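You operate a simulated robot arm through the tools that you are given. There is no shell and no other tool. Be economical: measure what you need, move in short steps, check, and stop when the job is done.

Carry out the task below with a simulated robot arm. There is one attempt and no reset: what you move stays moved.

## Task
Put one of the red stoppers from the middle of the grey table on the beige square tile there.
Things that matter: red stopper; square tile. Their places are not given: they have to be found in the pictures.

The check looks at the end state, three seconds after you hand in, the way a careful person would. Anything else that was tipped, shoved, dropped, spilled or broken makes it a failure. A push-on lid holds only when it is set on centred and level and pressed home; a screw cap is set on level and turned clockwise until tight.

## Robot
A 6-joint arm with a two-finger parallel gripper, fixed in place. Base frame: the origin is at the foot of the arm, x ahead of it, y to its left, z up; the work surface is at about z = 0. Lengths are in m, angles in rad, forces in N, time in s.
With the tool pointing down near the work surface it reaches from about 0.14 to 0.58 m from the base axis. Its first joint turns from -1.152 to 1.152 rad. Payload 2.1 kg.
The TCP is the grasp point between the finger pads, 0.03 m short of the fingertips. In the tool frame z runs along the fingers and y along their closing line. Largest opening 0.094 m; finger width 0.028, thickness 0.01; the body of the gripper, 0.05 by 0.096 m, starts 0.055 m behind the TCP.
Orientation is that of the tool frame in the base frame, as [roll, pitch, yaw] about the fixed x, y, z axes, in that order (R = Rz(yaw) Ry(pitch) Rx(roll)). With the fingers straight down and closing along the base's y, the tool's x points along the base's -x, its y along +y and its z along -z.

## Interface
- The arm moves only by the tool play_rows. Its argument "increments" is a list of rows, each a list of 7 numbers: the gripper command, from -1 (fully open) to 1 (shut), values between in proportion, then the shift along the tool's x, y, z in m, then the turn, a rotation vector about the tool's x, y, z in rad. In form: [[jaw, tx, ty, tz, wx, wy, wz], ...]. A call has 1 to 8 rows; each row shifts and turns the commanded pose from where the row before left it, along the tool's axes as they then stand. A row lasts 0.2 s, in which the tool goes at most 0.05 m and 0.15 rad; a call with a longer step from one row to the next is refused whole, and so is a gripper value outside its range. A pose out of reach is approached as far as the arm can. The call stops where the force on the tool passes 40 N (or 10 N more than at its start, if that is more) or the arm is blocked; 0.2 s more then pass. The fingers move at their own pace (about 0.072 m/s each) and stop on an object; they squeeze with about 43 N. The grip force told is the motor's: it shows also when the fingers shut on nothing. Time passes only in rows, and 0.2 s behind the last, so rows that do not move let the fingers close. It gives the time, the measured TCP pose, the force on the tool (base axes), the opening and the grip force at its end, in the units of the frame above (readings bear some noise), and new pictures: "show" is both (left out), scene, wrist or none.
- Cameras (640 x 400 px; columns grow to the right, rows downward): "scene" is fixed at [0.0492, -0.3628, 0.4971]; the picture's right is [0.84, -0.54, 0.00], its down [-0.26, -0.39, -0.88] and it looks along [0.48, 0.74, -0.47] (base axes); focal length 343 px, centre (320, 200). "wrist" rides on the gripper at [-0.037, 0, -0.058] in the tool frame; the picture's right is [0.00, -1.00, 0.00], its down [0.97, 0.00, -0.24] and it looks along [0.24, 0.00, 0.97] (tool axes); focal length 218 px, centre (320, 200).
- locate(camera, pixels): for up to 12 pixels [column, row] of the newest picture of that camera ("zoom" is the newest enlarged one), the place [x, y, z] in the base frame of the surface seen there, good to about 0.002 m. It takes no simulated time.
- zoom(camera, box): a new picture of the part [left, top, right, bottom] of that camera's present view, enlarged. It takes no simulated time.
- sign_off(): hands the job in; it is judged then, once.

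Go step by step. Measure first, check grasps and placings, and put right what went wrong. The budget is 60 turns and 120 pictures, counting those below and the enlarged ones. Unless the task says otherwise, let go and move clear before handing in, and close with one line.

The tools are called by a JSON object that holds its "fn" and its "kwargs". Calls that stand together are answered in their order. play_rows: Moves the arm, as the interface text tells. Its arguments: {"type":"object","properties":{"increments":{"type":"array","items":{"type":"array","items":{"type":"number"}}},"show":{"type":"string","enum":["both","scene","wrist","none"]}},"required":["increments"]} The other tools are called the same way: locate (camera, pixels) gives the place of the surface under pixels of a picture; zoom (camera, box) takes an enlarged picture of a part of a camera's view; sign_off () hands the job in.

At the start:

```text
clock: 0.0
ee_pos: [0.2914, 0.2557, 0.2615]
tcp_rot: [3.142, -0.001, 3.14]
wrist_force: [1.3, -0.1, -0.6]
gripper_width: 0.0941
gripper_force: 0.0
```

scene: 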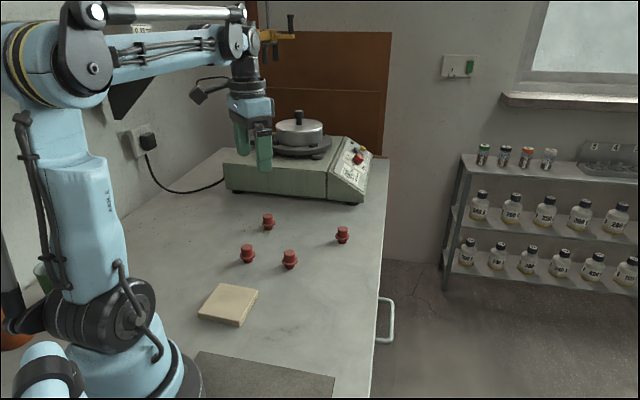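
wrist: 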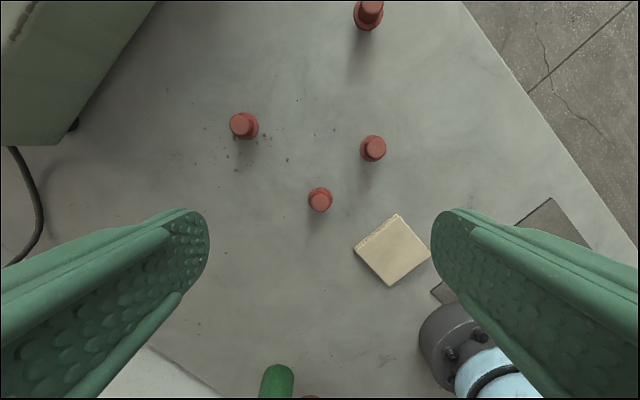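

The pictures show four red stoppers (scene pixels about (268,221), (247,253), (289,258), (342,235)) and the tile at (228,304). I'll zoom in and measure them.

{"fn": "zoom", "kwargs": {"camera": "scene", "box": [180, 200, 372, 330]}}

{"fn": "locate", "kwargs": {"camera": "wrist", "pixels": [[239, 125], [320, 199], [374, 149], [371, 10], [398, 215], [355, 248], [391, 286], [430, 255], [392, 250], [320, 220]]}}

{"fn": "locate", "kwargs": {"camera": "scene", "pixels": [[268, 216], [247, 247], [289, 252], [342, 229], [228, 304], [247, 262], [268, 229]]}}

```text
3.08 times, centred on (276, 265) of scene
```

zoom: 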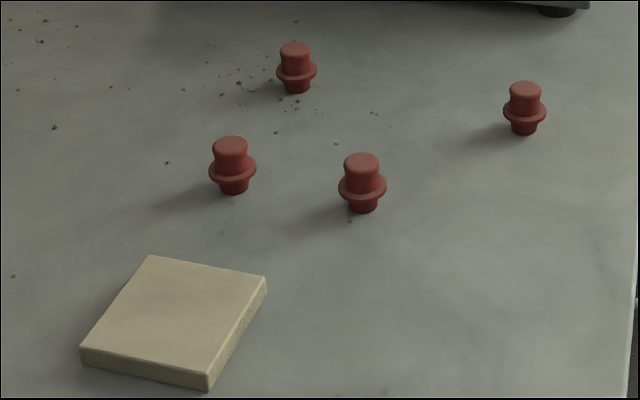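

```text
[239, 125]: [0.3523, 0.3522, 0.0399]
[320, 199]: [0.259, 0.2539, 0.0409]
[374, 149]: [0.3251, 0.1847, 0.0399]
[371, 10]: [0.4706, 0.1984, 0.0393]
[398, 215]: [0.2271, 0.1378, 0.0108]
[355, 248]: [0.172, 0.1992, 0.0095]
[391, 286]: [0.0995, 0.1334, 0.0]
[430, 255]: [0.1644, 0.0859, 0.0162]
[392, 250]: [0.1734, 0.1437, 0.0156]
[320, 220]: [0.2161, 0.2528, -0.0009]
```

```text
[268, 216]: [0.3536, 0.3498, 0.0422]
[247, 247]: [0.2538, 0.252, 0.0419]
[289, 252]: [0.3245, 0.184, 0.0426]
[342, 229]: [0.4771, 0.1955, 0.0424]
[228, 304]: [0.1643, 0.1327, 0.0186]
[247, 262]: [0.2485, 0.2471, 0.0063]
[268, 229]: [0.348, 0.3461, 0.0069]
```

The stoppers are about 0.042 tall, and the tile top is at about z = 0.017. I'll measure the tile corners and the profile of the stopper at zoom pixel (361,185).

{"fn": "locate", "kwargs": {"camera": "zoom", "pixels": [[152, 258], [262, 279], [208, 371], [85, 347], [174, 313], [361, 158], [347, 170], [376, 170], [342, 188], [383, 188], [362, 199], [362, 209]]}}

{"fn": "zoom", "kwargs": {"camera": "wrist", "box": [280, 100, 440, 300]}}

```text
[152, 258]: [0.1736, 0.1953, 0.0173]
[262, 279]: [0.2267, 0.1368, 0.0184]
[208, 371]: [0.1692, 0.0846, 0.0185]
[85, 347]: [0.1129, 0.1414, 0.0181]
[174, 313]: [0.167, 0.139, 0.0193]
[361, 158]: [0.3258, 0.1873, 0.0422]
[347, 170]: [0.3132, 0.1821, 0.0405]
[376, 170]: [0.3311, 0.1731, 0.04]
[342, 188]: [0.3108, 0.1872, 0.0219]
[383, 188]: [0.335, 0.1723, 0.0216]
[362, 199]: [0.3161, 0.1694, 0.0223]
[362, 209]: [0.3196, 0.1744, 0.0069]
```

```text
2.00 times, centred on (360, 200) of wrist
```

zoom: 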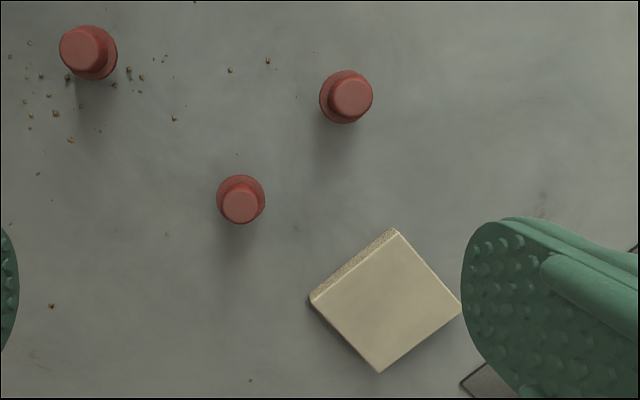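

The tile is centred at about (0.170, 0.140) with its top at z ≈ 0.0185. The stopper I'll take is at about (0.324, 0.183): its knob runs from z ≈ 0.024 to 0.042 and its flange is at about 0.022. I'll move above it and look again.

{"fn": "play_rows", "kwargs": {"increments": [[-1, -0.011, -0.025, 0.03, 0, 0, 0], [-1, -0.011, -0.025, 0.03, 0, 0, 0], [-1, -0.011, -0.023, 0.04, 0, 0, 0], [-1, 0, 0, 0.03, 0, 0, 0], [-1, 0, 0, 0, 0, 0, 0]]}}

```text
clock: 1.2
ee_pos: [0.3239, 0.1824, 0.1319]
tcp_rot: [-3.14, 0.0, -3.141]
wrist_force: [0.1, -0.3, 0.4]
gripper_width: 0.094
gripper_force: 0.0
```

scene: 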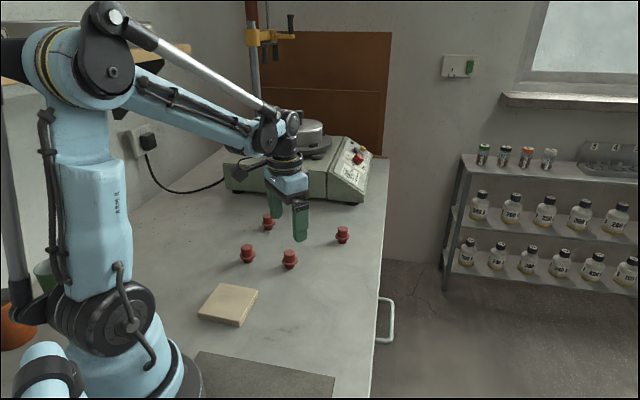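
wrist: 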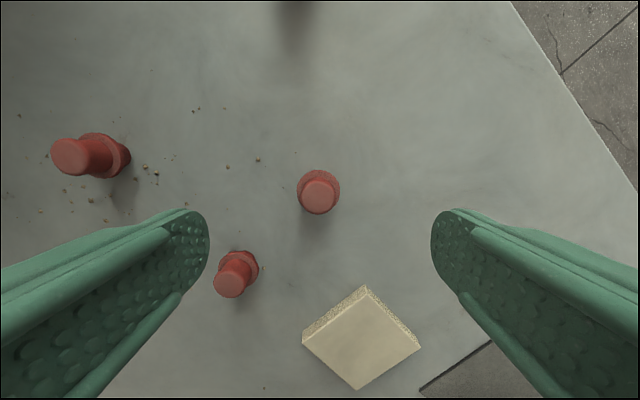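

The stopper's knob top is at wrist (319,196), so it is centred sideways. I'll check its position precisely.

{"fn": "locate", "kwargs": {"camera": "wrist", "pixels": [[319, 196], [303, 196], [335, 196], [319, 182], [319, 211], [299, 192], [339, 192], [319, 173]]}}

```text
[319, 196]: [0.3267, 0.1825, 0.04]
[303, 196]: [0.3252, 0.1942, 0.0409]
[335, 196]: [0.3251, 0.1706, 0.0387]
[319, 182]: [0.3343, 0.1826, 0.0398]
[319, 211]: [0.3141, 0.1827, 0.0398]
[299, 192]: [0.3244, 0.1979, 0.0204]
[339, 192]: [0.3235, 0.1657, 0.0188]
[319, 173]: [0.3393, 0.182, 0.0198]
```

The axis is at (0.3245, 0.1823), which the TCP already matches. I'll go down to z ≈ 0.056 so the tips end just above the flange, then close.

{"fn": "play_rows", "kwargs": {"increments": [[-1, -0.0006, 0, 0.03, 0, 0, 0], [-1, 0, 0, 0.03, 0, 0, 0], [-1, 0, 0, 0.0155, 0, 0, 0], [-1, 0, 0, 0, 0, 0, 0]]}}

{"fn": "zoom", "kwargs": {"camera": "scene", "box": [220, 190, 360, 290]}}

```text
clock: 2.2
ee_pos: [0.3241, 0.1824, 0.0558]
tcp_rot: [3.141, 0.0, -3.142]
wrist_force: [-0.5, -0.7, -0.1]
gripper_width: 0.0938
gripper_force: 0.1
```

scene: 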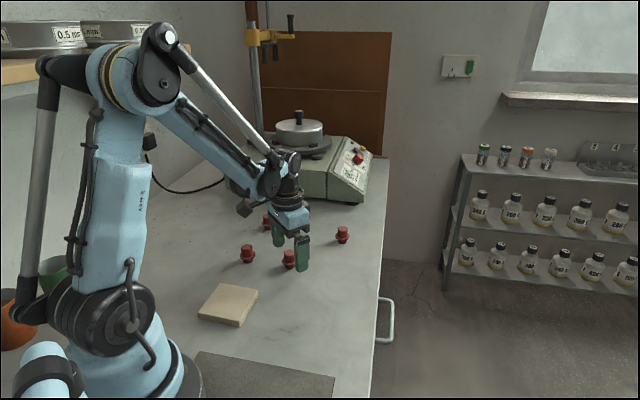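
wrist: 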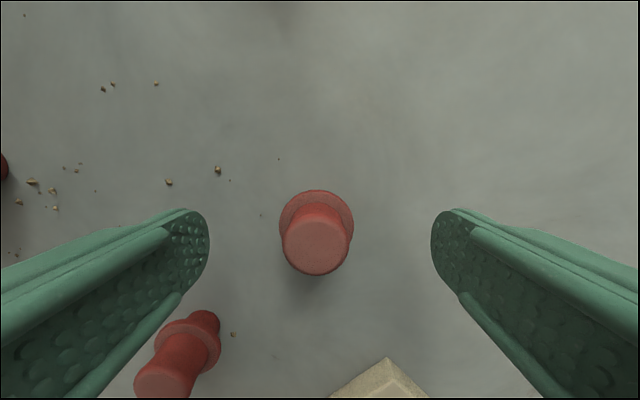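

```text
4.00 times, centred on (290, 240) of scene
```

zoom: 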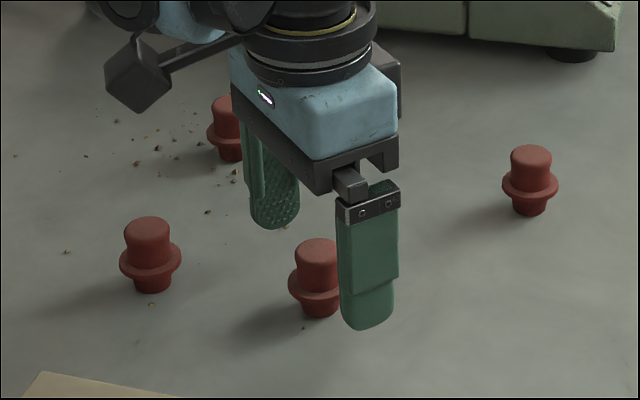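

The fingers straddle the knob and the stopper is centred at wrist (317,245). I'll close on it.

{"fn": "play_rows", "kwargs": {"increments": [[0.3, 0, 0, 0, 0, 0, 0], [1, 0, 0, 0, 0, 0, 0], [1, 0, 0, 0, 0, 0, 0], [1, 0, 0, 0, 0, 0, 0], [1, 0, 0, 0, 0, 0, 0], [1, 0, 0, 0, 0, 0, 0]]}}

{"fn": "zoom", "kwargs": {"camera": "scene", "box": [220, 190, 360, 290]}}

```text
clock: 3.6
ee_pos: [0.3258, 0.1818, 0.0567]
tcp_rot: [3.141, 0.0, -3.141]
wrist_force: [-0.1, -0.8, -0.2]
gripper_width: 0.0228
gripper_force: 42.7
```

scene: 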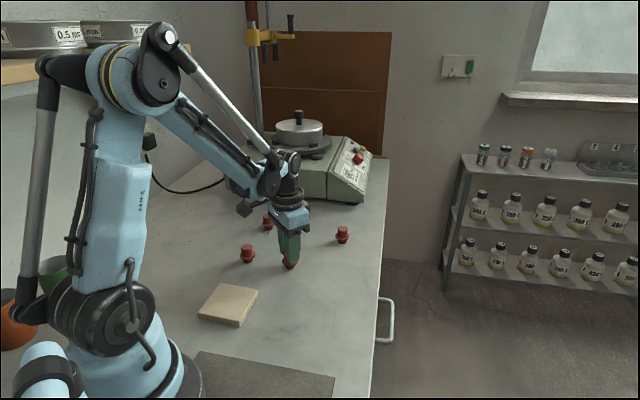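
wrist: 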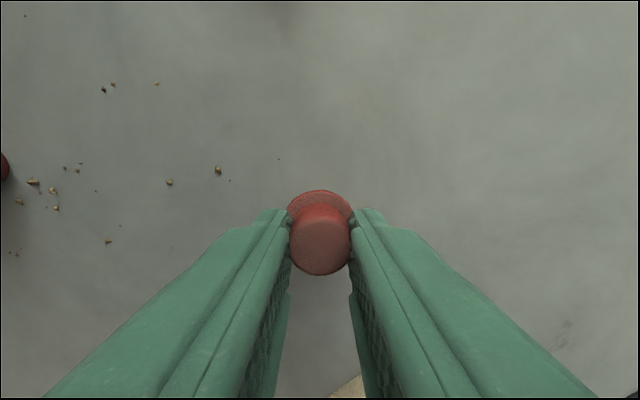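

```text
4.00 times, centred on (290, 240) of scene
```

zoom: 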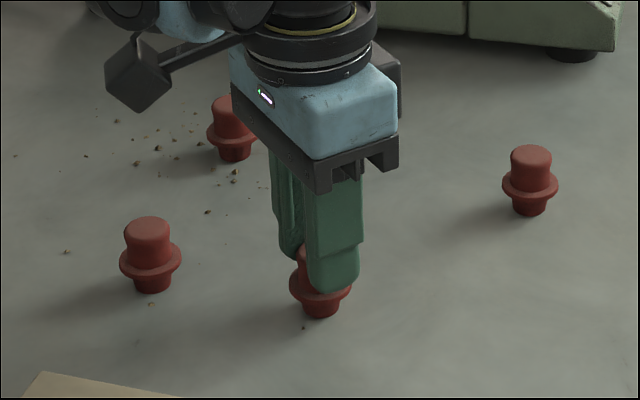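

The knob is gripped (opening 0.0228, grip force 42.7). I'll lift straight up and check.

{"fn": "play_rows", "kwargs": {"increments": [[1, 0, 0, -0.02, 0, 0, 0], [1, 0, 0, -0.04, 0, 0, 0], [1, 0, 0, -0.03, 0, 0, 0], [1, 0, 0, 0, 0, 0, 0]]}}

```text
clock: 4.6
ee_pos: [0.3253, 0.1823, 0.1483]
tcp_rot: [-3.142, 0.0, 3.14]
wrist_force: [-0.8, 0.0, -0.2]
gripper_width: 0.0226
gripper_force: 43.2
```

scene: 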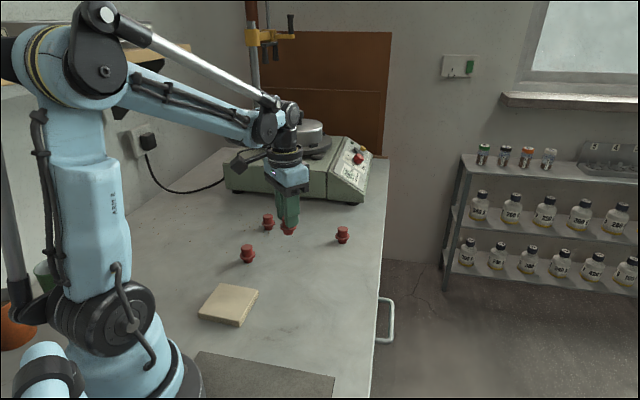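
wrist: 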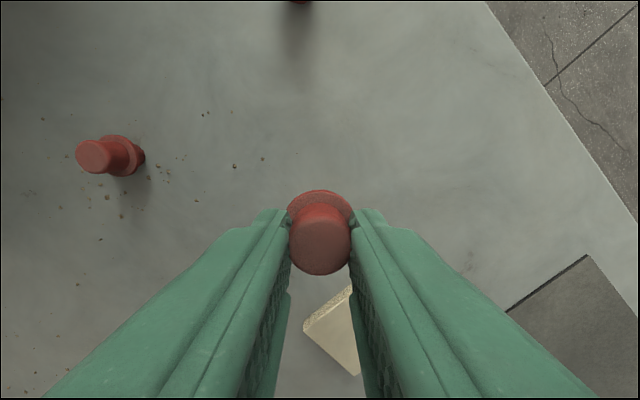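

The stopper came up with the gripper and hasn't shifted. I'll carry it over the tile centre at this height.

{"fn": "play_rows", "kwargs": {"increments": [[1, 0.031, -0.0085, 0, 0, 0, 0], [1, 0.031, -0.0085, 0, 0, 0, 0], [1, 0.031, -0.0085, 0, 0, 0, 0], [1, 0.031, -0.0085, 0, 0, 0, 0], [1, 0.031, -0.0085, 0, 0, 0, 0], [1, 0, 0, 0, 0, 0, 0], [1, 0, 0, 0, 0, 0, 0]]}}

```text
clock: 6.2
ee_pos: [0.1706, 0.1405, 0.146]
tcp_rot: [3.141, -0.002, 3.142]
wrist_force: [0.1, -0.2, -0.7]
gripper_width: 0.0228
gripper_force: 43.1
```

scene: 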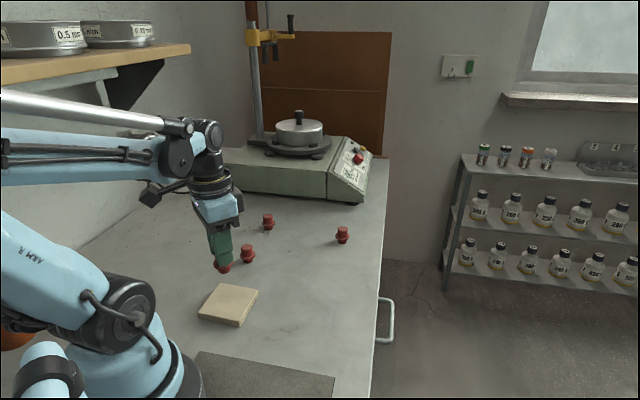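
wrist: 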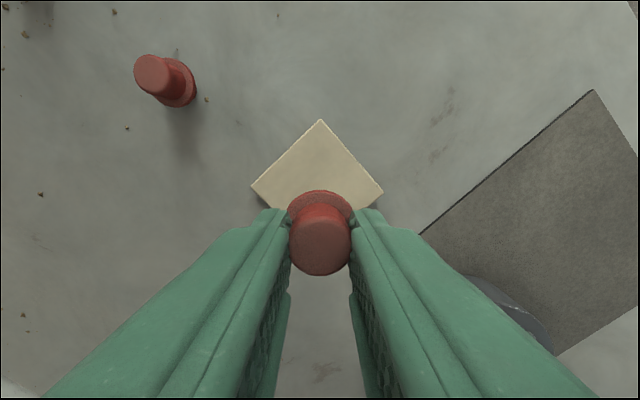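

The TCP is over the tile centre at (0.1706, 0.1405). I'll go down to just above contact (contact is expected at TCP z ≈ 0.075).

{"fn": "play_rows", "kwargs": {"increments": [[1, 0, 0, 0.03, 0, 0, 0], [1, 0, 0, 0.025, 0, 0, 0], [1, 0, 0, 0.01, 0, 0, 0], [1, 0, 0, 0, 0, 0, 0]]}}

{"fn": "zoom", "kwargs": {"camera": "scene", "box": [170, 230, 310, 330]}}

```text
clock: 7.2
ee_pos: [0.1704, 0.1373, 0.0823]
tcp_rot: [-3.141, 0.001, 3.142]
wrist_force: [0.3, 0.2, 0.3]
gripper_width: 0.023
gripper_force: 42.9
```

scene: 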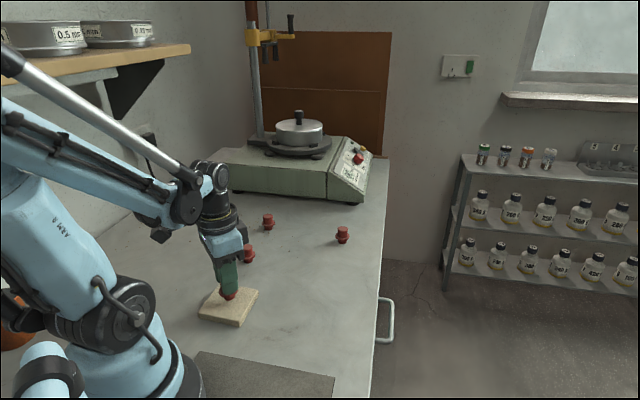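
wrist: 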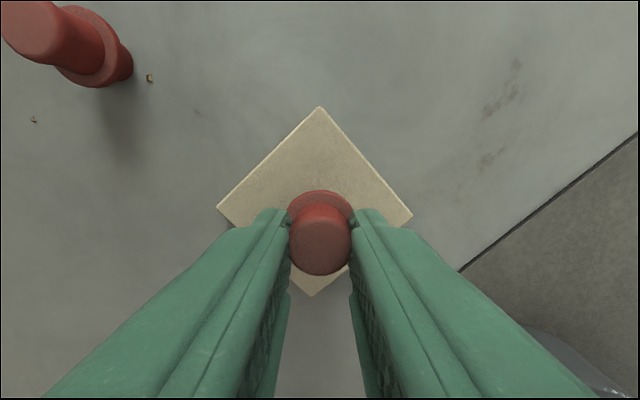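

```text
4.00 times, centred on (240, 280) of scene
```

zoom: 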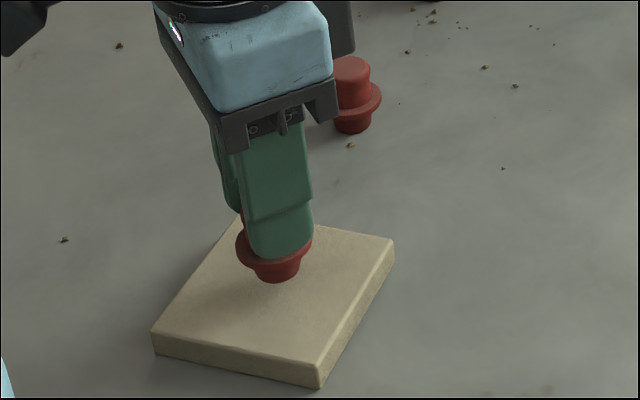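

The stopper hangs level over the tile, just clear of it (zoom (275,270)). I'll lower it in small steps until it touches.

{"fn": "play_rows", "kwargs": {"increments": [[1, 0, 0.001, 0.003, 0, 0, 0], [1, 0, 0, 0.002, 0, 0, 0], [1, 0, 0, 0.001, 0, 0, 0], [1, 0, 0, 0, 0, 0, 0]], "show": "none"}}

{"fn": "zoom", "kwargs": {"camera": "scene", "box": [170, 230, 310, 330]}}

```text
clock: 8.2
ee_pos: [0.1701, 0.1409, 0.0768]
tcp_rot: [3.141, 0.0, -3.141]
wrist_force: [-0.3, 0.2, -0.5]
gripper_width: 0.0226
gripper_force: 43.4
```

```text
4.00 times, centred on (240, 280) of scene
```

zoom: 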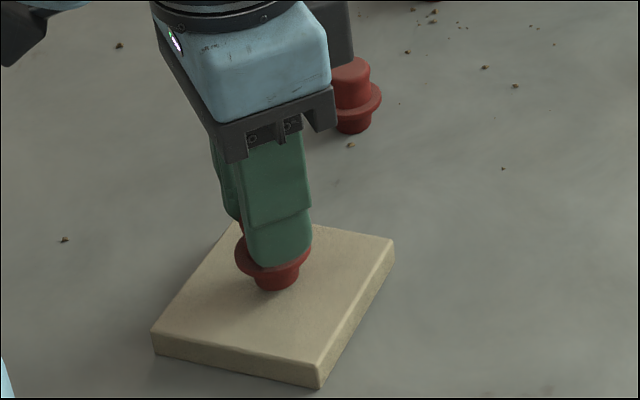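

There's no contact yet at z ≈ 0.0768. I'll go on in steps of 0.5–1 mm and watch the force.

{"fn": "play_rows", "kwargs": {"increments": [[1, 0, 0, 0.001, 0, 0, 0], [1, 0, 0, 0.0005, 0, 0, 0], [1, 0, 0, 0, 0, 0, 0]], "show": "none"}}

```text
clock: 9.0
ee_pos: [0.1708, 0.1414, 0.0741]
tcp_rot: [-3.141, 0.0, -3.14]
wrist_force: [0.2, -0.2, -0.2]
gripper_width: 0.0228
gripper_force: 42.4
```

{"fn": "play_rows", "kwargs": {"increments": [[1, 0, 0, 0.0005, 0, 0, 0], [1, 0, 0, 0, 0, 0, 0]], "show": "none"}}

{"fn": "zoom", "kwargs": {"camera": "scene", "box": [200, 260, 270, 310]}}

```text
clock: 9.6
ee_pos: [0.1706, 0.1397, 0.0734]
tcp_rot: [3.141, 0.0, -3.141]
wrist_force: [0.3, 0.0, -1.0]
gripper_width: 0.0227
gripper_force: 42.0
```

```text
8.00 times, centred on (235, 285) of scene
```

zoom: 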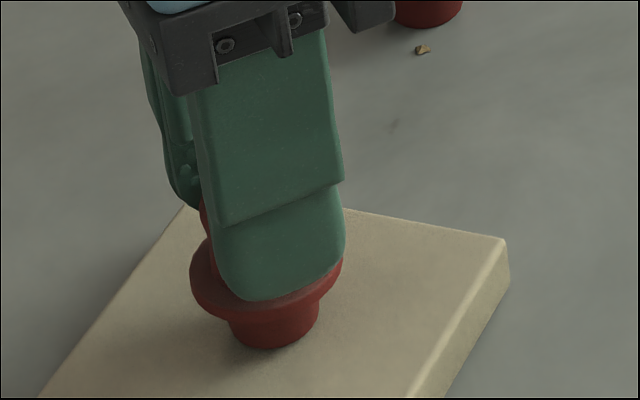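

The stopper is very close to the tile but no clear contact force shows. I'll take one or two more half-millimetre steps.

{"fn": "play_rows", "kwargs": {"increments": [[1, 0, 0, 0.0005, 0, 0, 0], [1, 0, 0, 0.0005, 0, 0, 0], [1, 0, 0, 0, 0, 0, 0]], "show": "none"}}

{"fn": "zoom", "kwargs": {"camera": "scene", "box": [200, 260, 270, 310]}}

```text
clock: 10.4
ee_pos: [0.1703, 0.1403, 0.0737]
tcp_rot: [-3.14, 0.0, -3.141]
wrist_force: [0.0, -0.4, -0.9]
gripper_width: 0.0227
gripper_force: 43.2
```

```text
8.00 times, centred on (235, 285) of scene
```

zoom: 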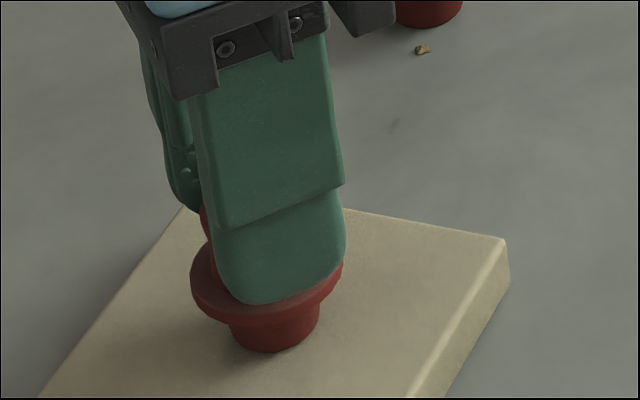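

The stopper's base moved down about 3 px with the arm, so it wasn't touching yet. I'll measure the gap from the surfaces at the base.

{"fn": "locate", "kwargs": {"camera": "zoom", "pixels": [[272, 346], [272, 349], [272, 352], [272, 355], [272, 360], [272, 330], [400, 320], [120, 320]]}}

{"fn": "play_rows", "kwargs": {"increments": [[1, 0, 0, 0.0005, 0, 0, 0], [1, 0, 0, 0.0005, 0, 0, 0], [1, 0, 0, 0, 0, 0, 0]], "show": "none"}}

{"fn": "zoom", "kwargs": {"camera": "scene", "box": [200, 260, 270, 310]}}

```text
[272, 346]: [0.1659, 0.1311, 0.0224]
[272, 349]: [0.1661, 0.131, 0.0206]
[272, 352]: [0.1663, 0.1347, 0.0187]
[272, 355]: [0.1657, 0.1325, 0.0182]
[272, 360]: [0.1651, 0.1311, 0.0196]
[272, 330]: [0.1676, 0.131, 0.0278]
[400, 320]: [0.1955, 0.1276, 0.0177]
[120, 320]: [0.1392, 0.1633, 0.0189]
```

```text
clock: 11.2
ee_pos: [0.1703, 0.1402, 0.0721]
tcp_rot: [3.141, 0.001, -3.141]
wrist_force: [-0.2, 0.0, 0.1]
gripper_width: 0.0225
gripper_force: 42.8
```

```text
8.00 times, centred on (235, 285) of scene
```

zoom: 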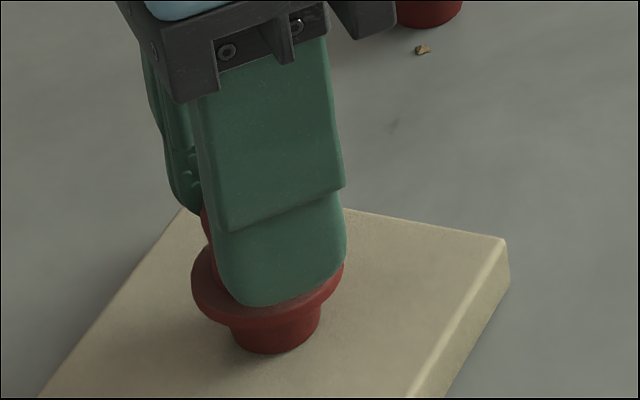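

It is still descending freely and the base is now near zoom row 354. I'll go another millimetre.

{"fn": "play_rows", "kwargs": {"increments": [[1, 0, 0, 0.0005, 0, 0, 0], [1, 0, 0, 0.0005, 0, 0, 0], [1, 0, 0, 0, 0, 0, 0]], "show": "none"}}

{"fn": "zoom", "kwargs": {"camera": "scene", "box": [200, 260, 270, 310]}}

```text
clock: 12.0
ee_pos: [0.1723, 0.1417, 0.0702]
tcp_rot: [3.141, 0.001, 3.14]
wrist_force: [-2.2, -2.2, 37.3]
gripper_width: 0.0228
gripper_force: 43.5
```

```text
8.00 times, centred on (235, 285) of scene
```

zoom: 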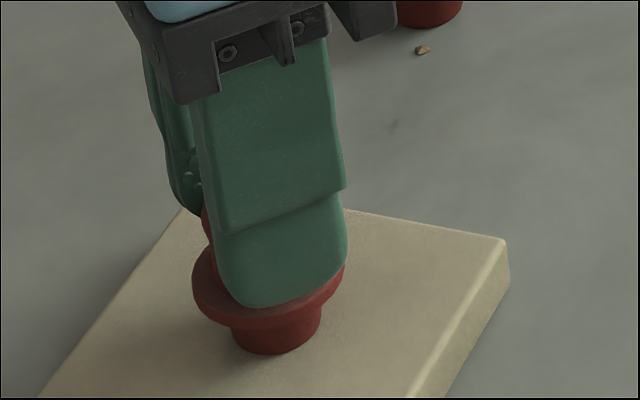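

Contact is clear now, at 37 N upward. I'll back off 0.7 mm to relieve it, then open slowly.

{"fn": "play_rows", "kwargs": {"increments": [[1, 0, 0, -0.0007, 0, 0, 0], [1, 0, 0, 0, 0, 0, 0]], "show": "none"}}

```text
clock: 12.6
ee_pos: [0.171, 0.1409, 0.0718]
tcp_rot: [3.139, 0.002, -3.142]
wrist_force: [3.2, 2.5, 8.0]
gripper_width: 0.0227
gripper_force: 43.1
```

The load is down to 8 N, so the stopper is resting lightly on the tile. I'll open gently.

{"fn": "play_rows", "kwargs": {"increments": [[0.4, 0, 0, 0, 0, 0, 0], [0.2, 0, 0, 0, 0, 0, 0], [-0.2, 0, 0, 0, 0, 0, 0], [-0.2, 0, 0, 0, 0, 0, 0]]}}

{"fn": "zoom", "kwargs": {"camera": "scene", "box": [170, 230, 310, 330]}}

```text
clock: 13.6
ee_pos: [0.1709, 0.1411, 0.0716]
tcp_rot: [-3.141, 0.0, -3.141]
wrist_force: [-0.6, 0.8, 0.2]
gripper_width: 0.0563
gripper_force: 0.1
```

scene: 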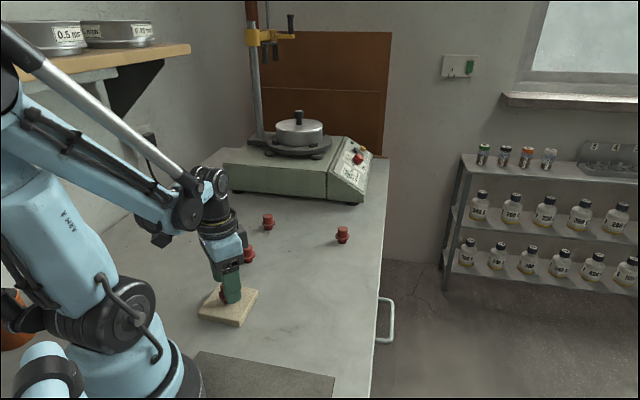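
wrist: 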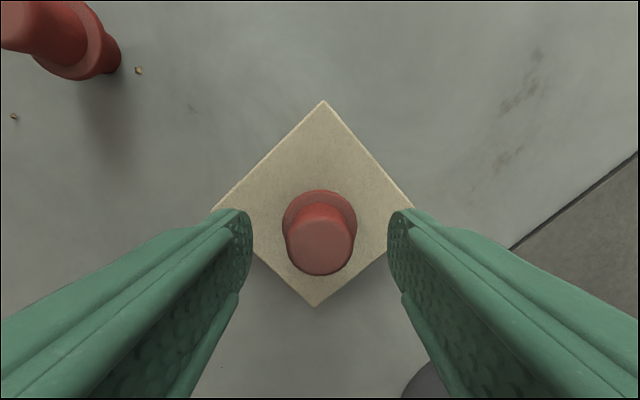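

```text
4.00 times, centred on (240, 280) of scene
```

zoom: 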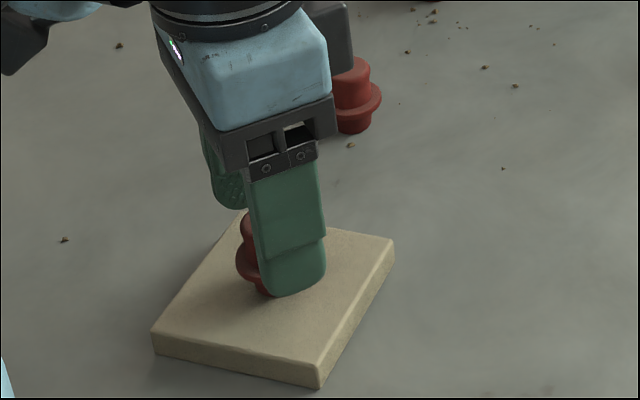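

The stopper stands free on the tile, clear of both fingers (wrist (318,245)). I'll rise straight up.

{"fn": "play_rows", "kwargs": {"increments": [[-0.2, 0, 0, -0.02, 0, 0, 0], [-0.2, 0, 0, -0.035, 0, 0, 0], [-0.2, 0, 0, -0.045, 0, 0, 0], [-0.2, 0, 0, -0.045, 0, 0, 0], [-0.2, 0, 0, 0, 0, 0, 0]]}}

{"fn": "zoom", "kwargs": {"camera": "scene", "box": [170, 200, 370, 330]}}

```text
clock: 14.8
ee_pos: [0.1705, 0.1416, 0.2182]
tcp_rot: [3.141, 0.0, -3.141]
wrist_force: [0.6, 0.7, 0.4]
gripper_width: 0.0568
gripper_force: 0.1
```

scene: 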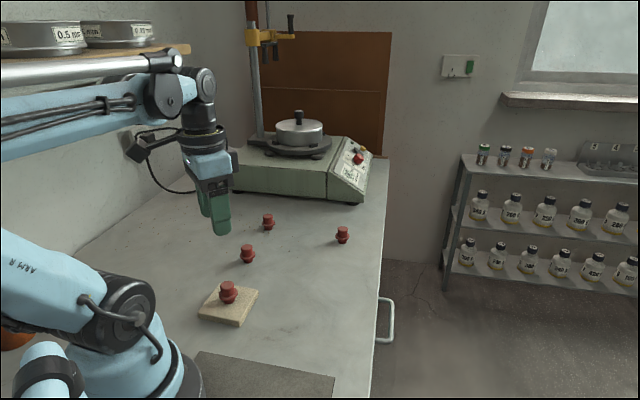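
wrist: 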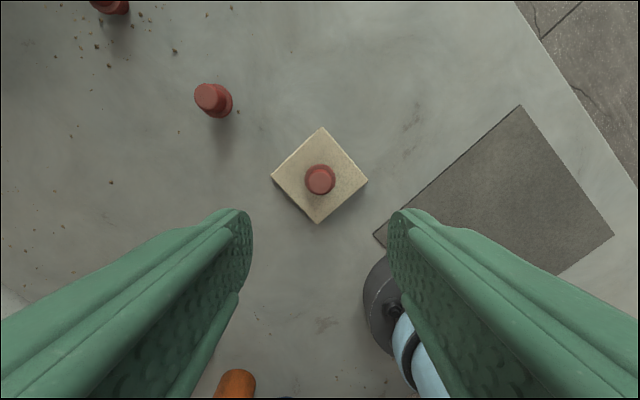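

```text
3.08 times, centred on (270, 265) of scene
```

zoom: 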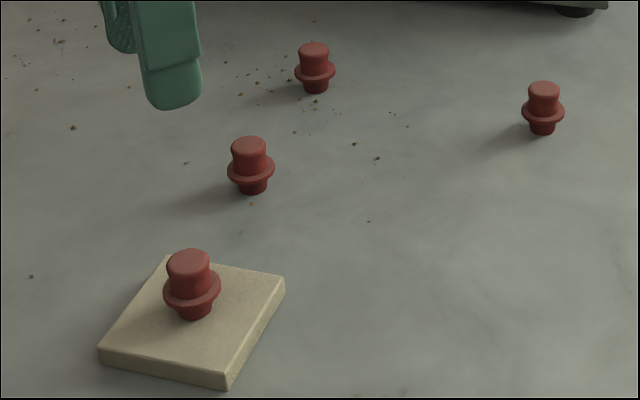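

The stopper stands upright at the centre of the tile (wrist (320,180)), the other three haven't moved, and the arm is clear. I'll hand in.

{"fn": "sign_off", "kwargs": {}}

```text
The job is handed in.
```

One red stopper is standing upright at the centre of the beige tile; the other three were left where they were, and the job is handed in.
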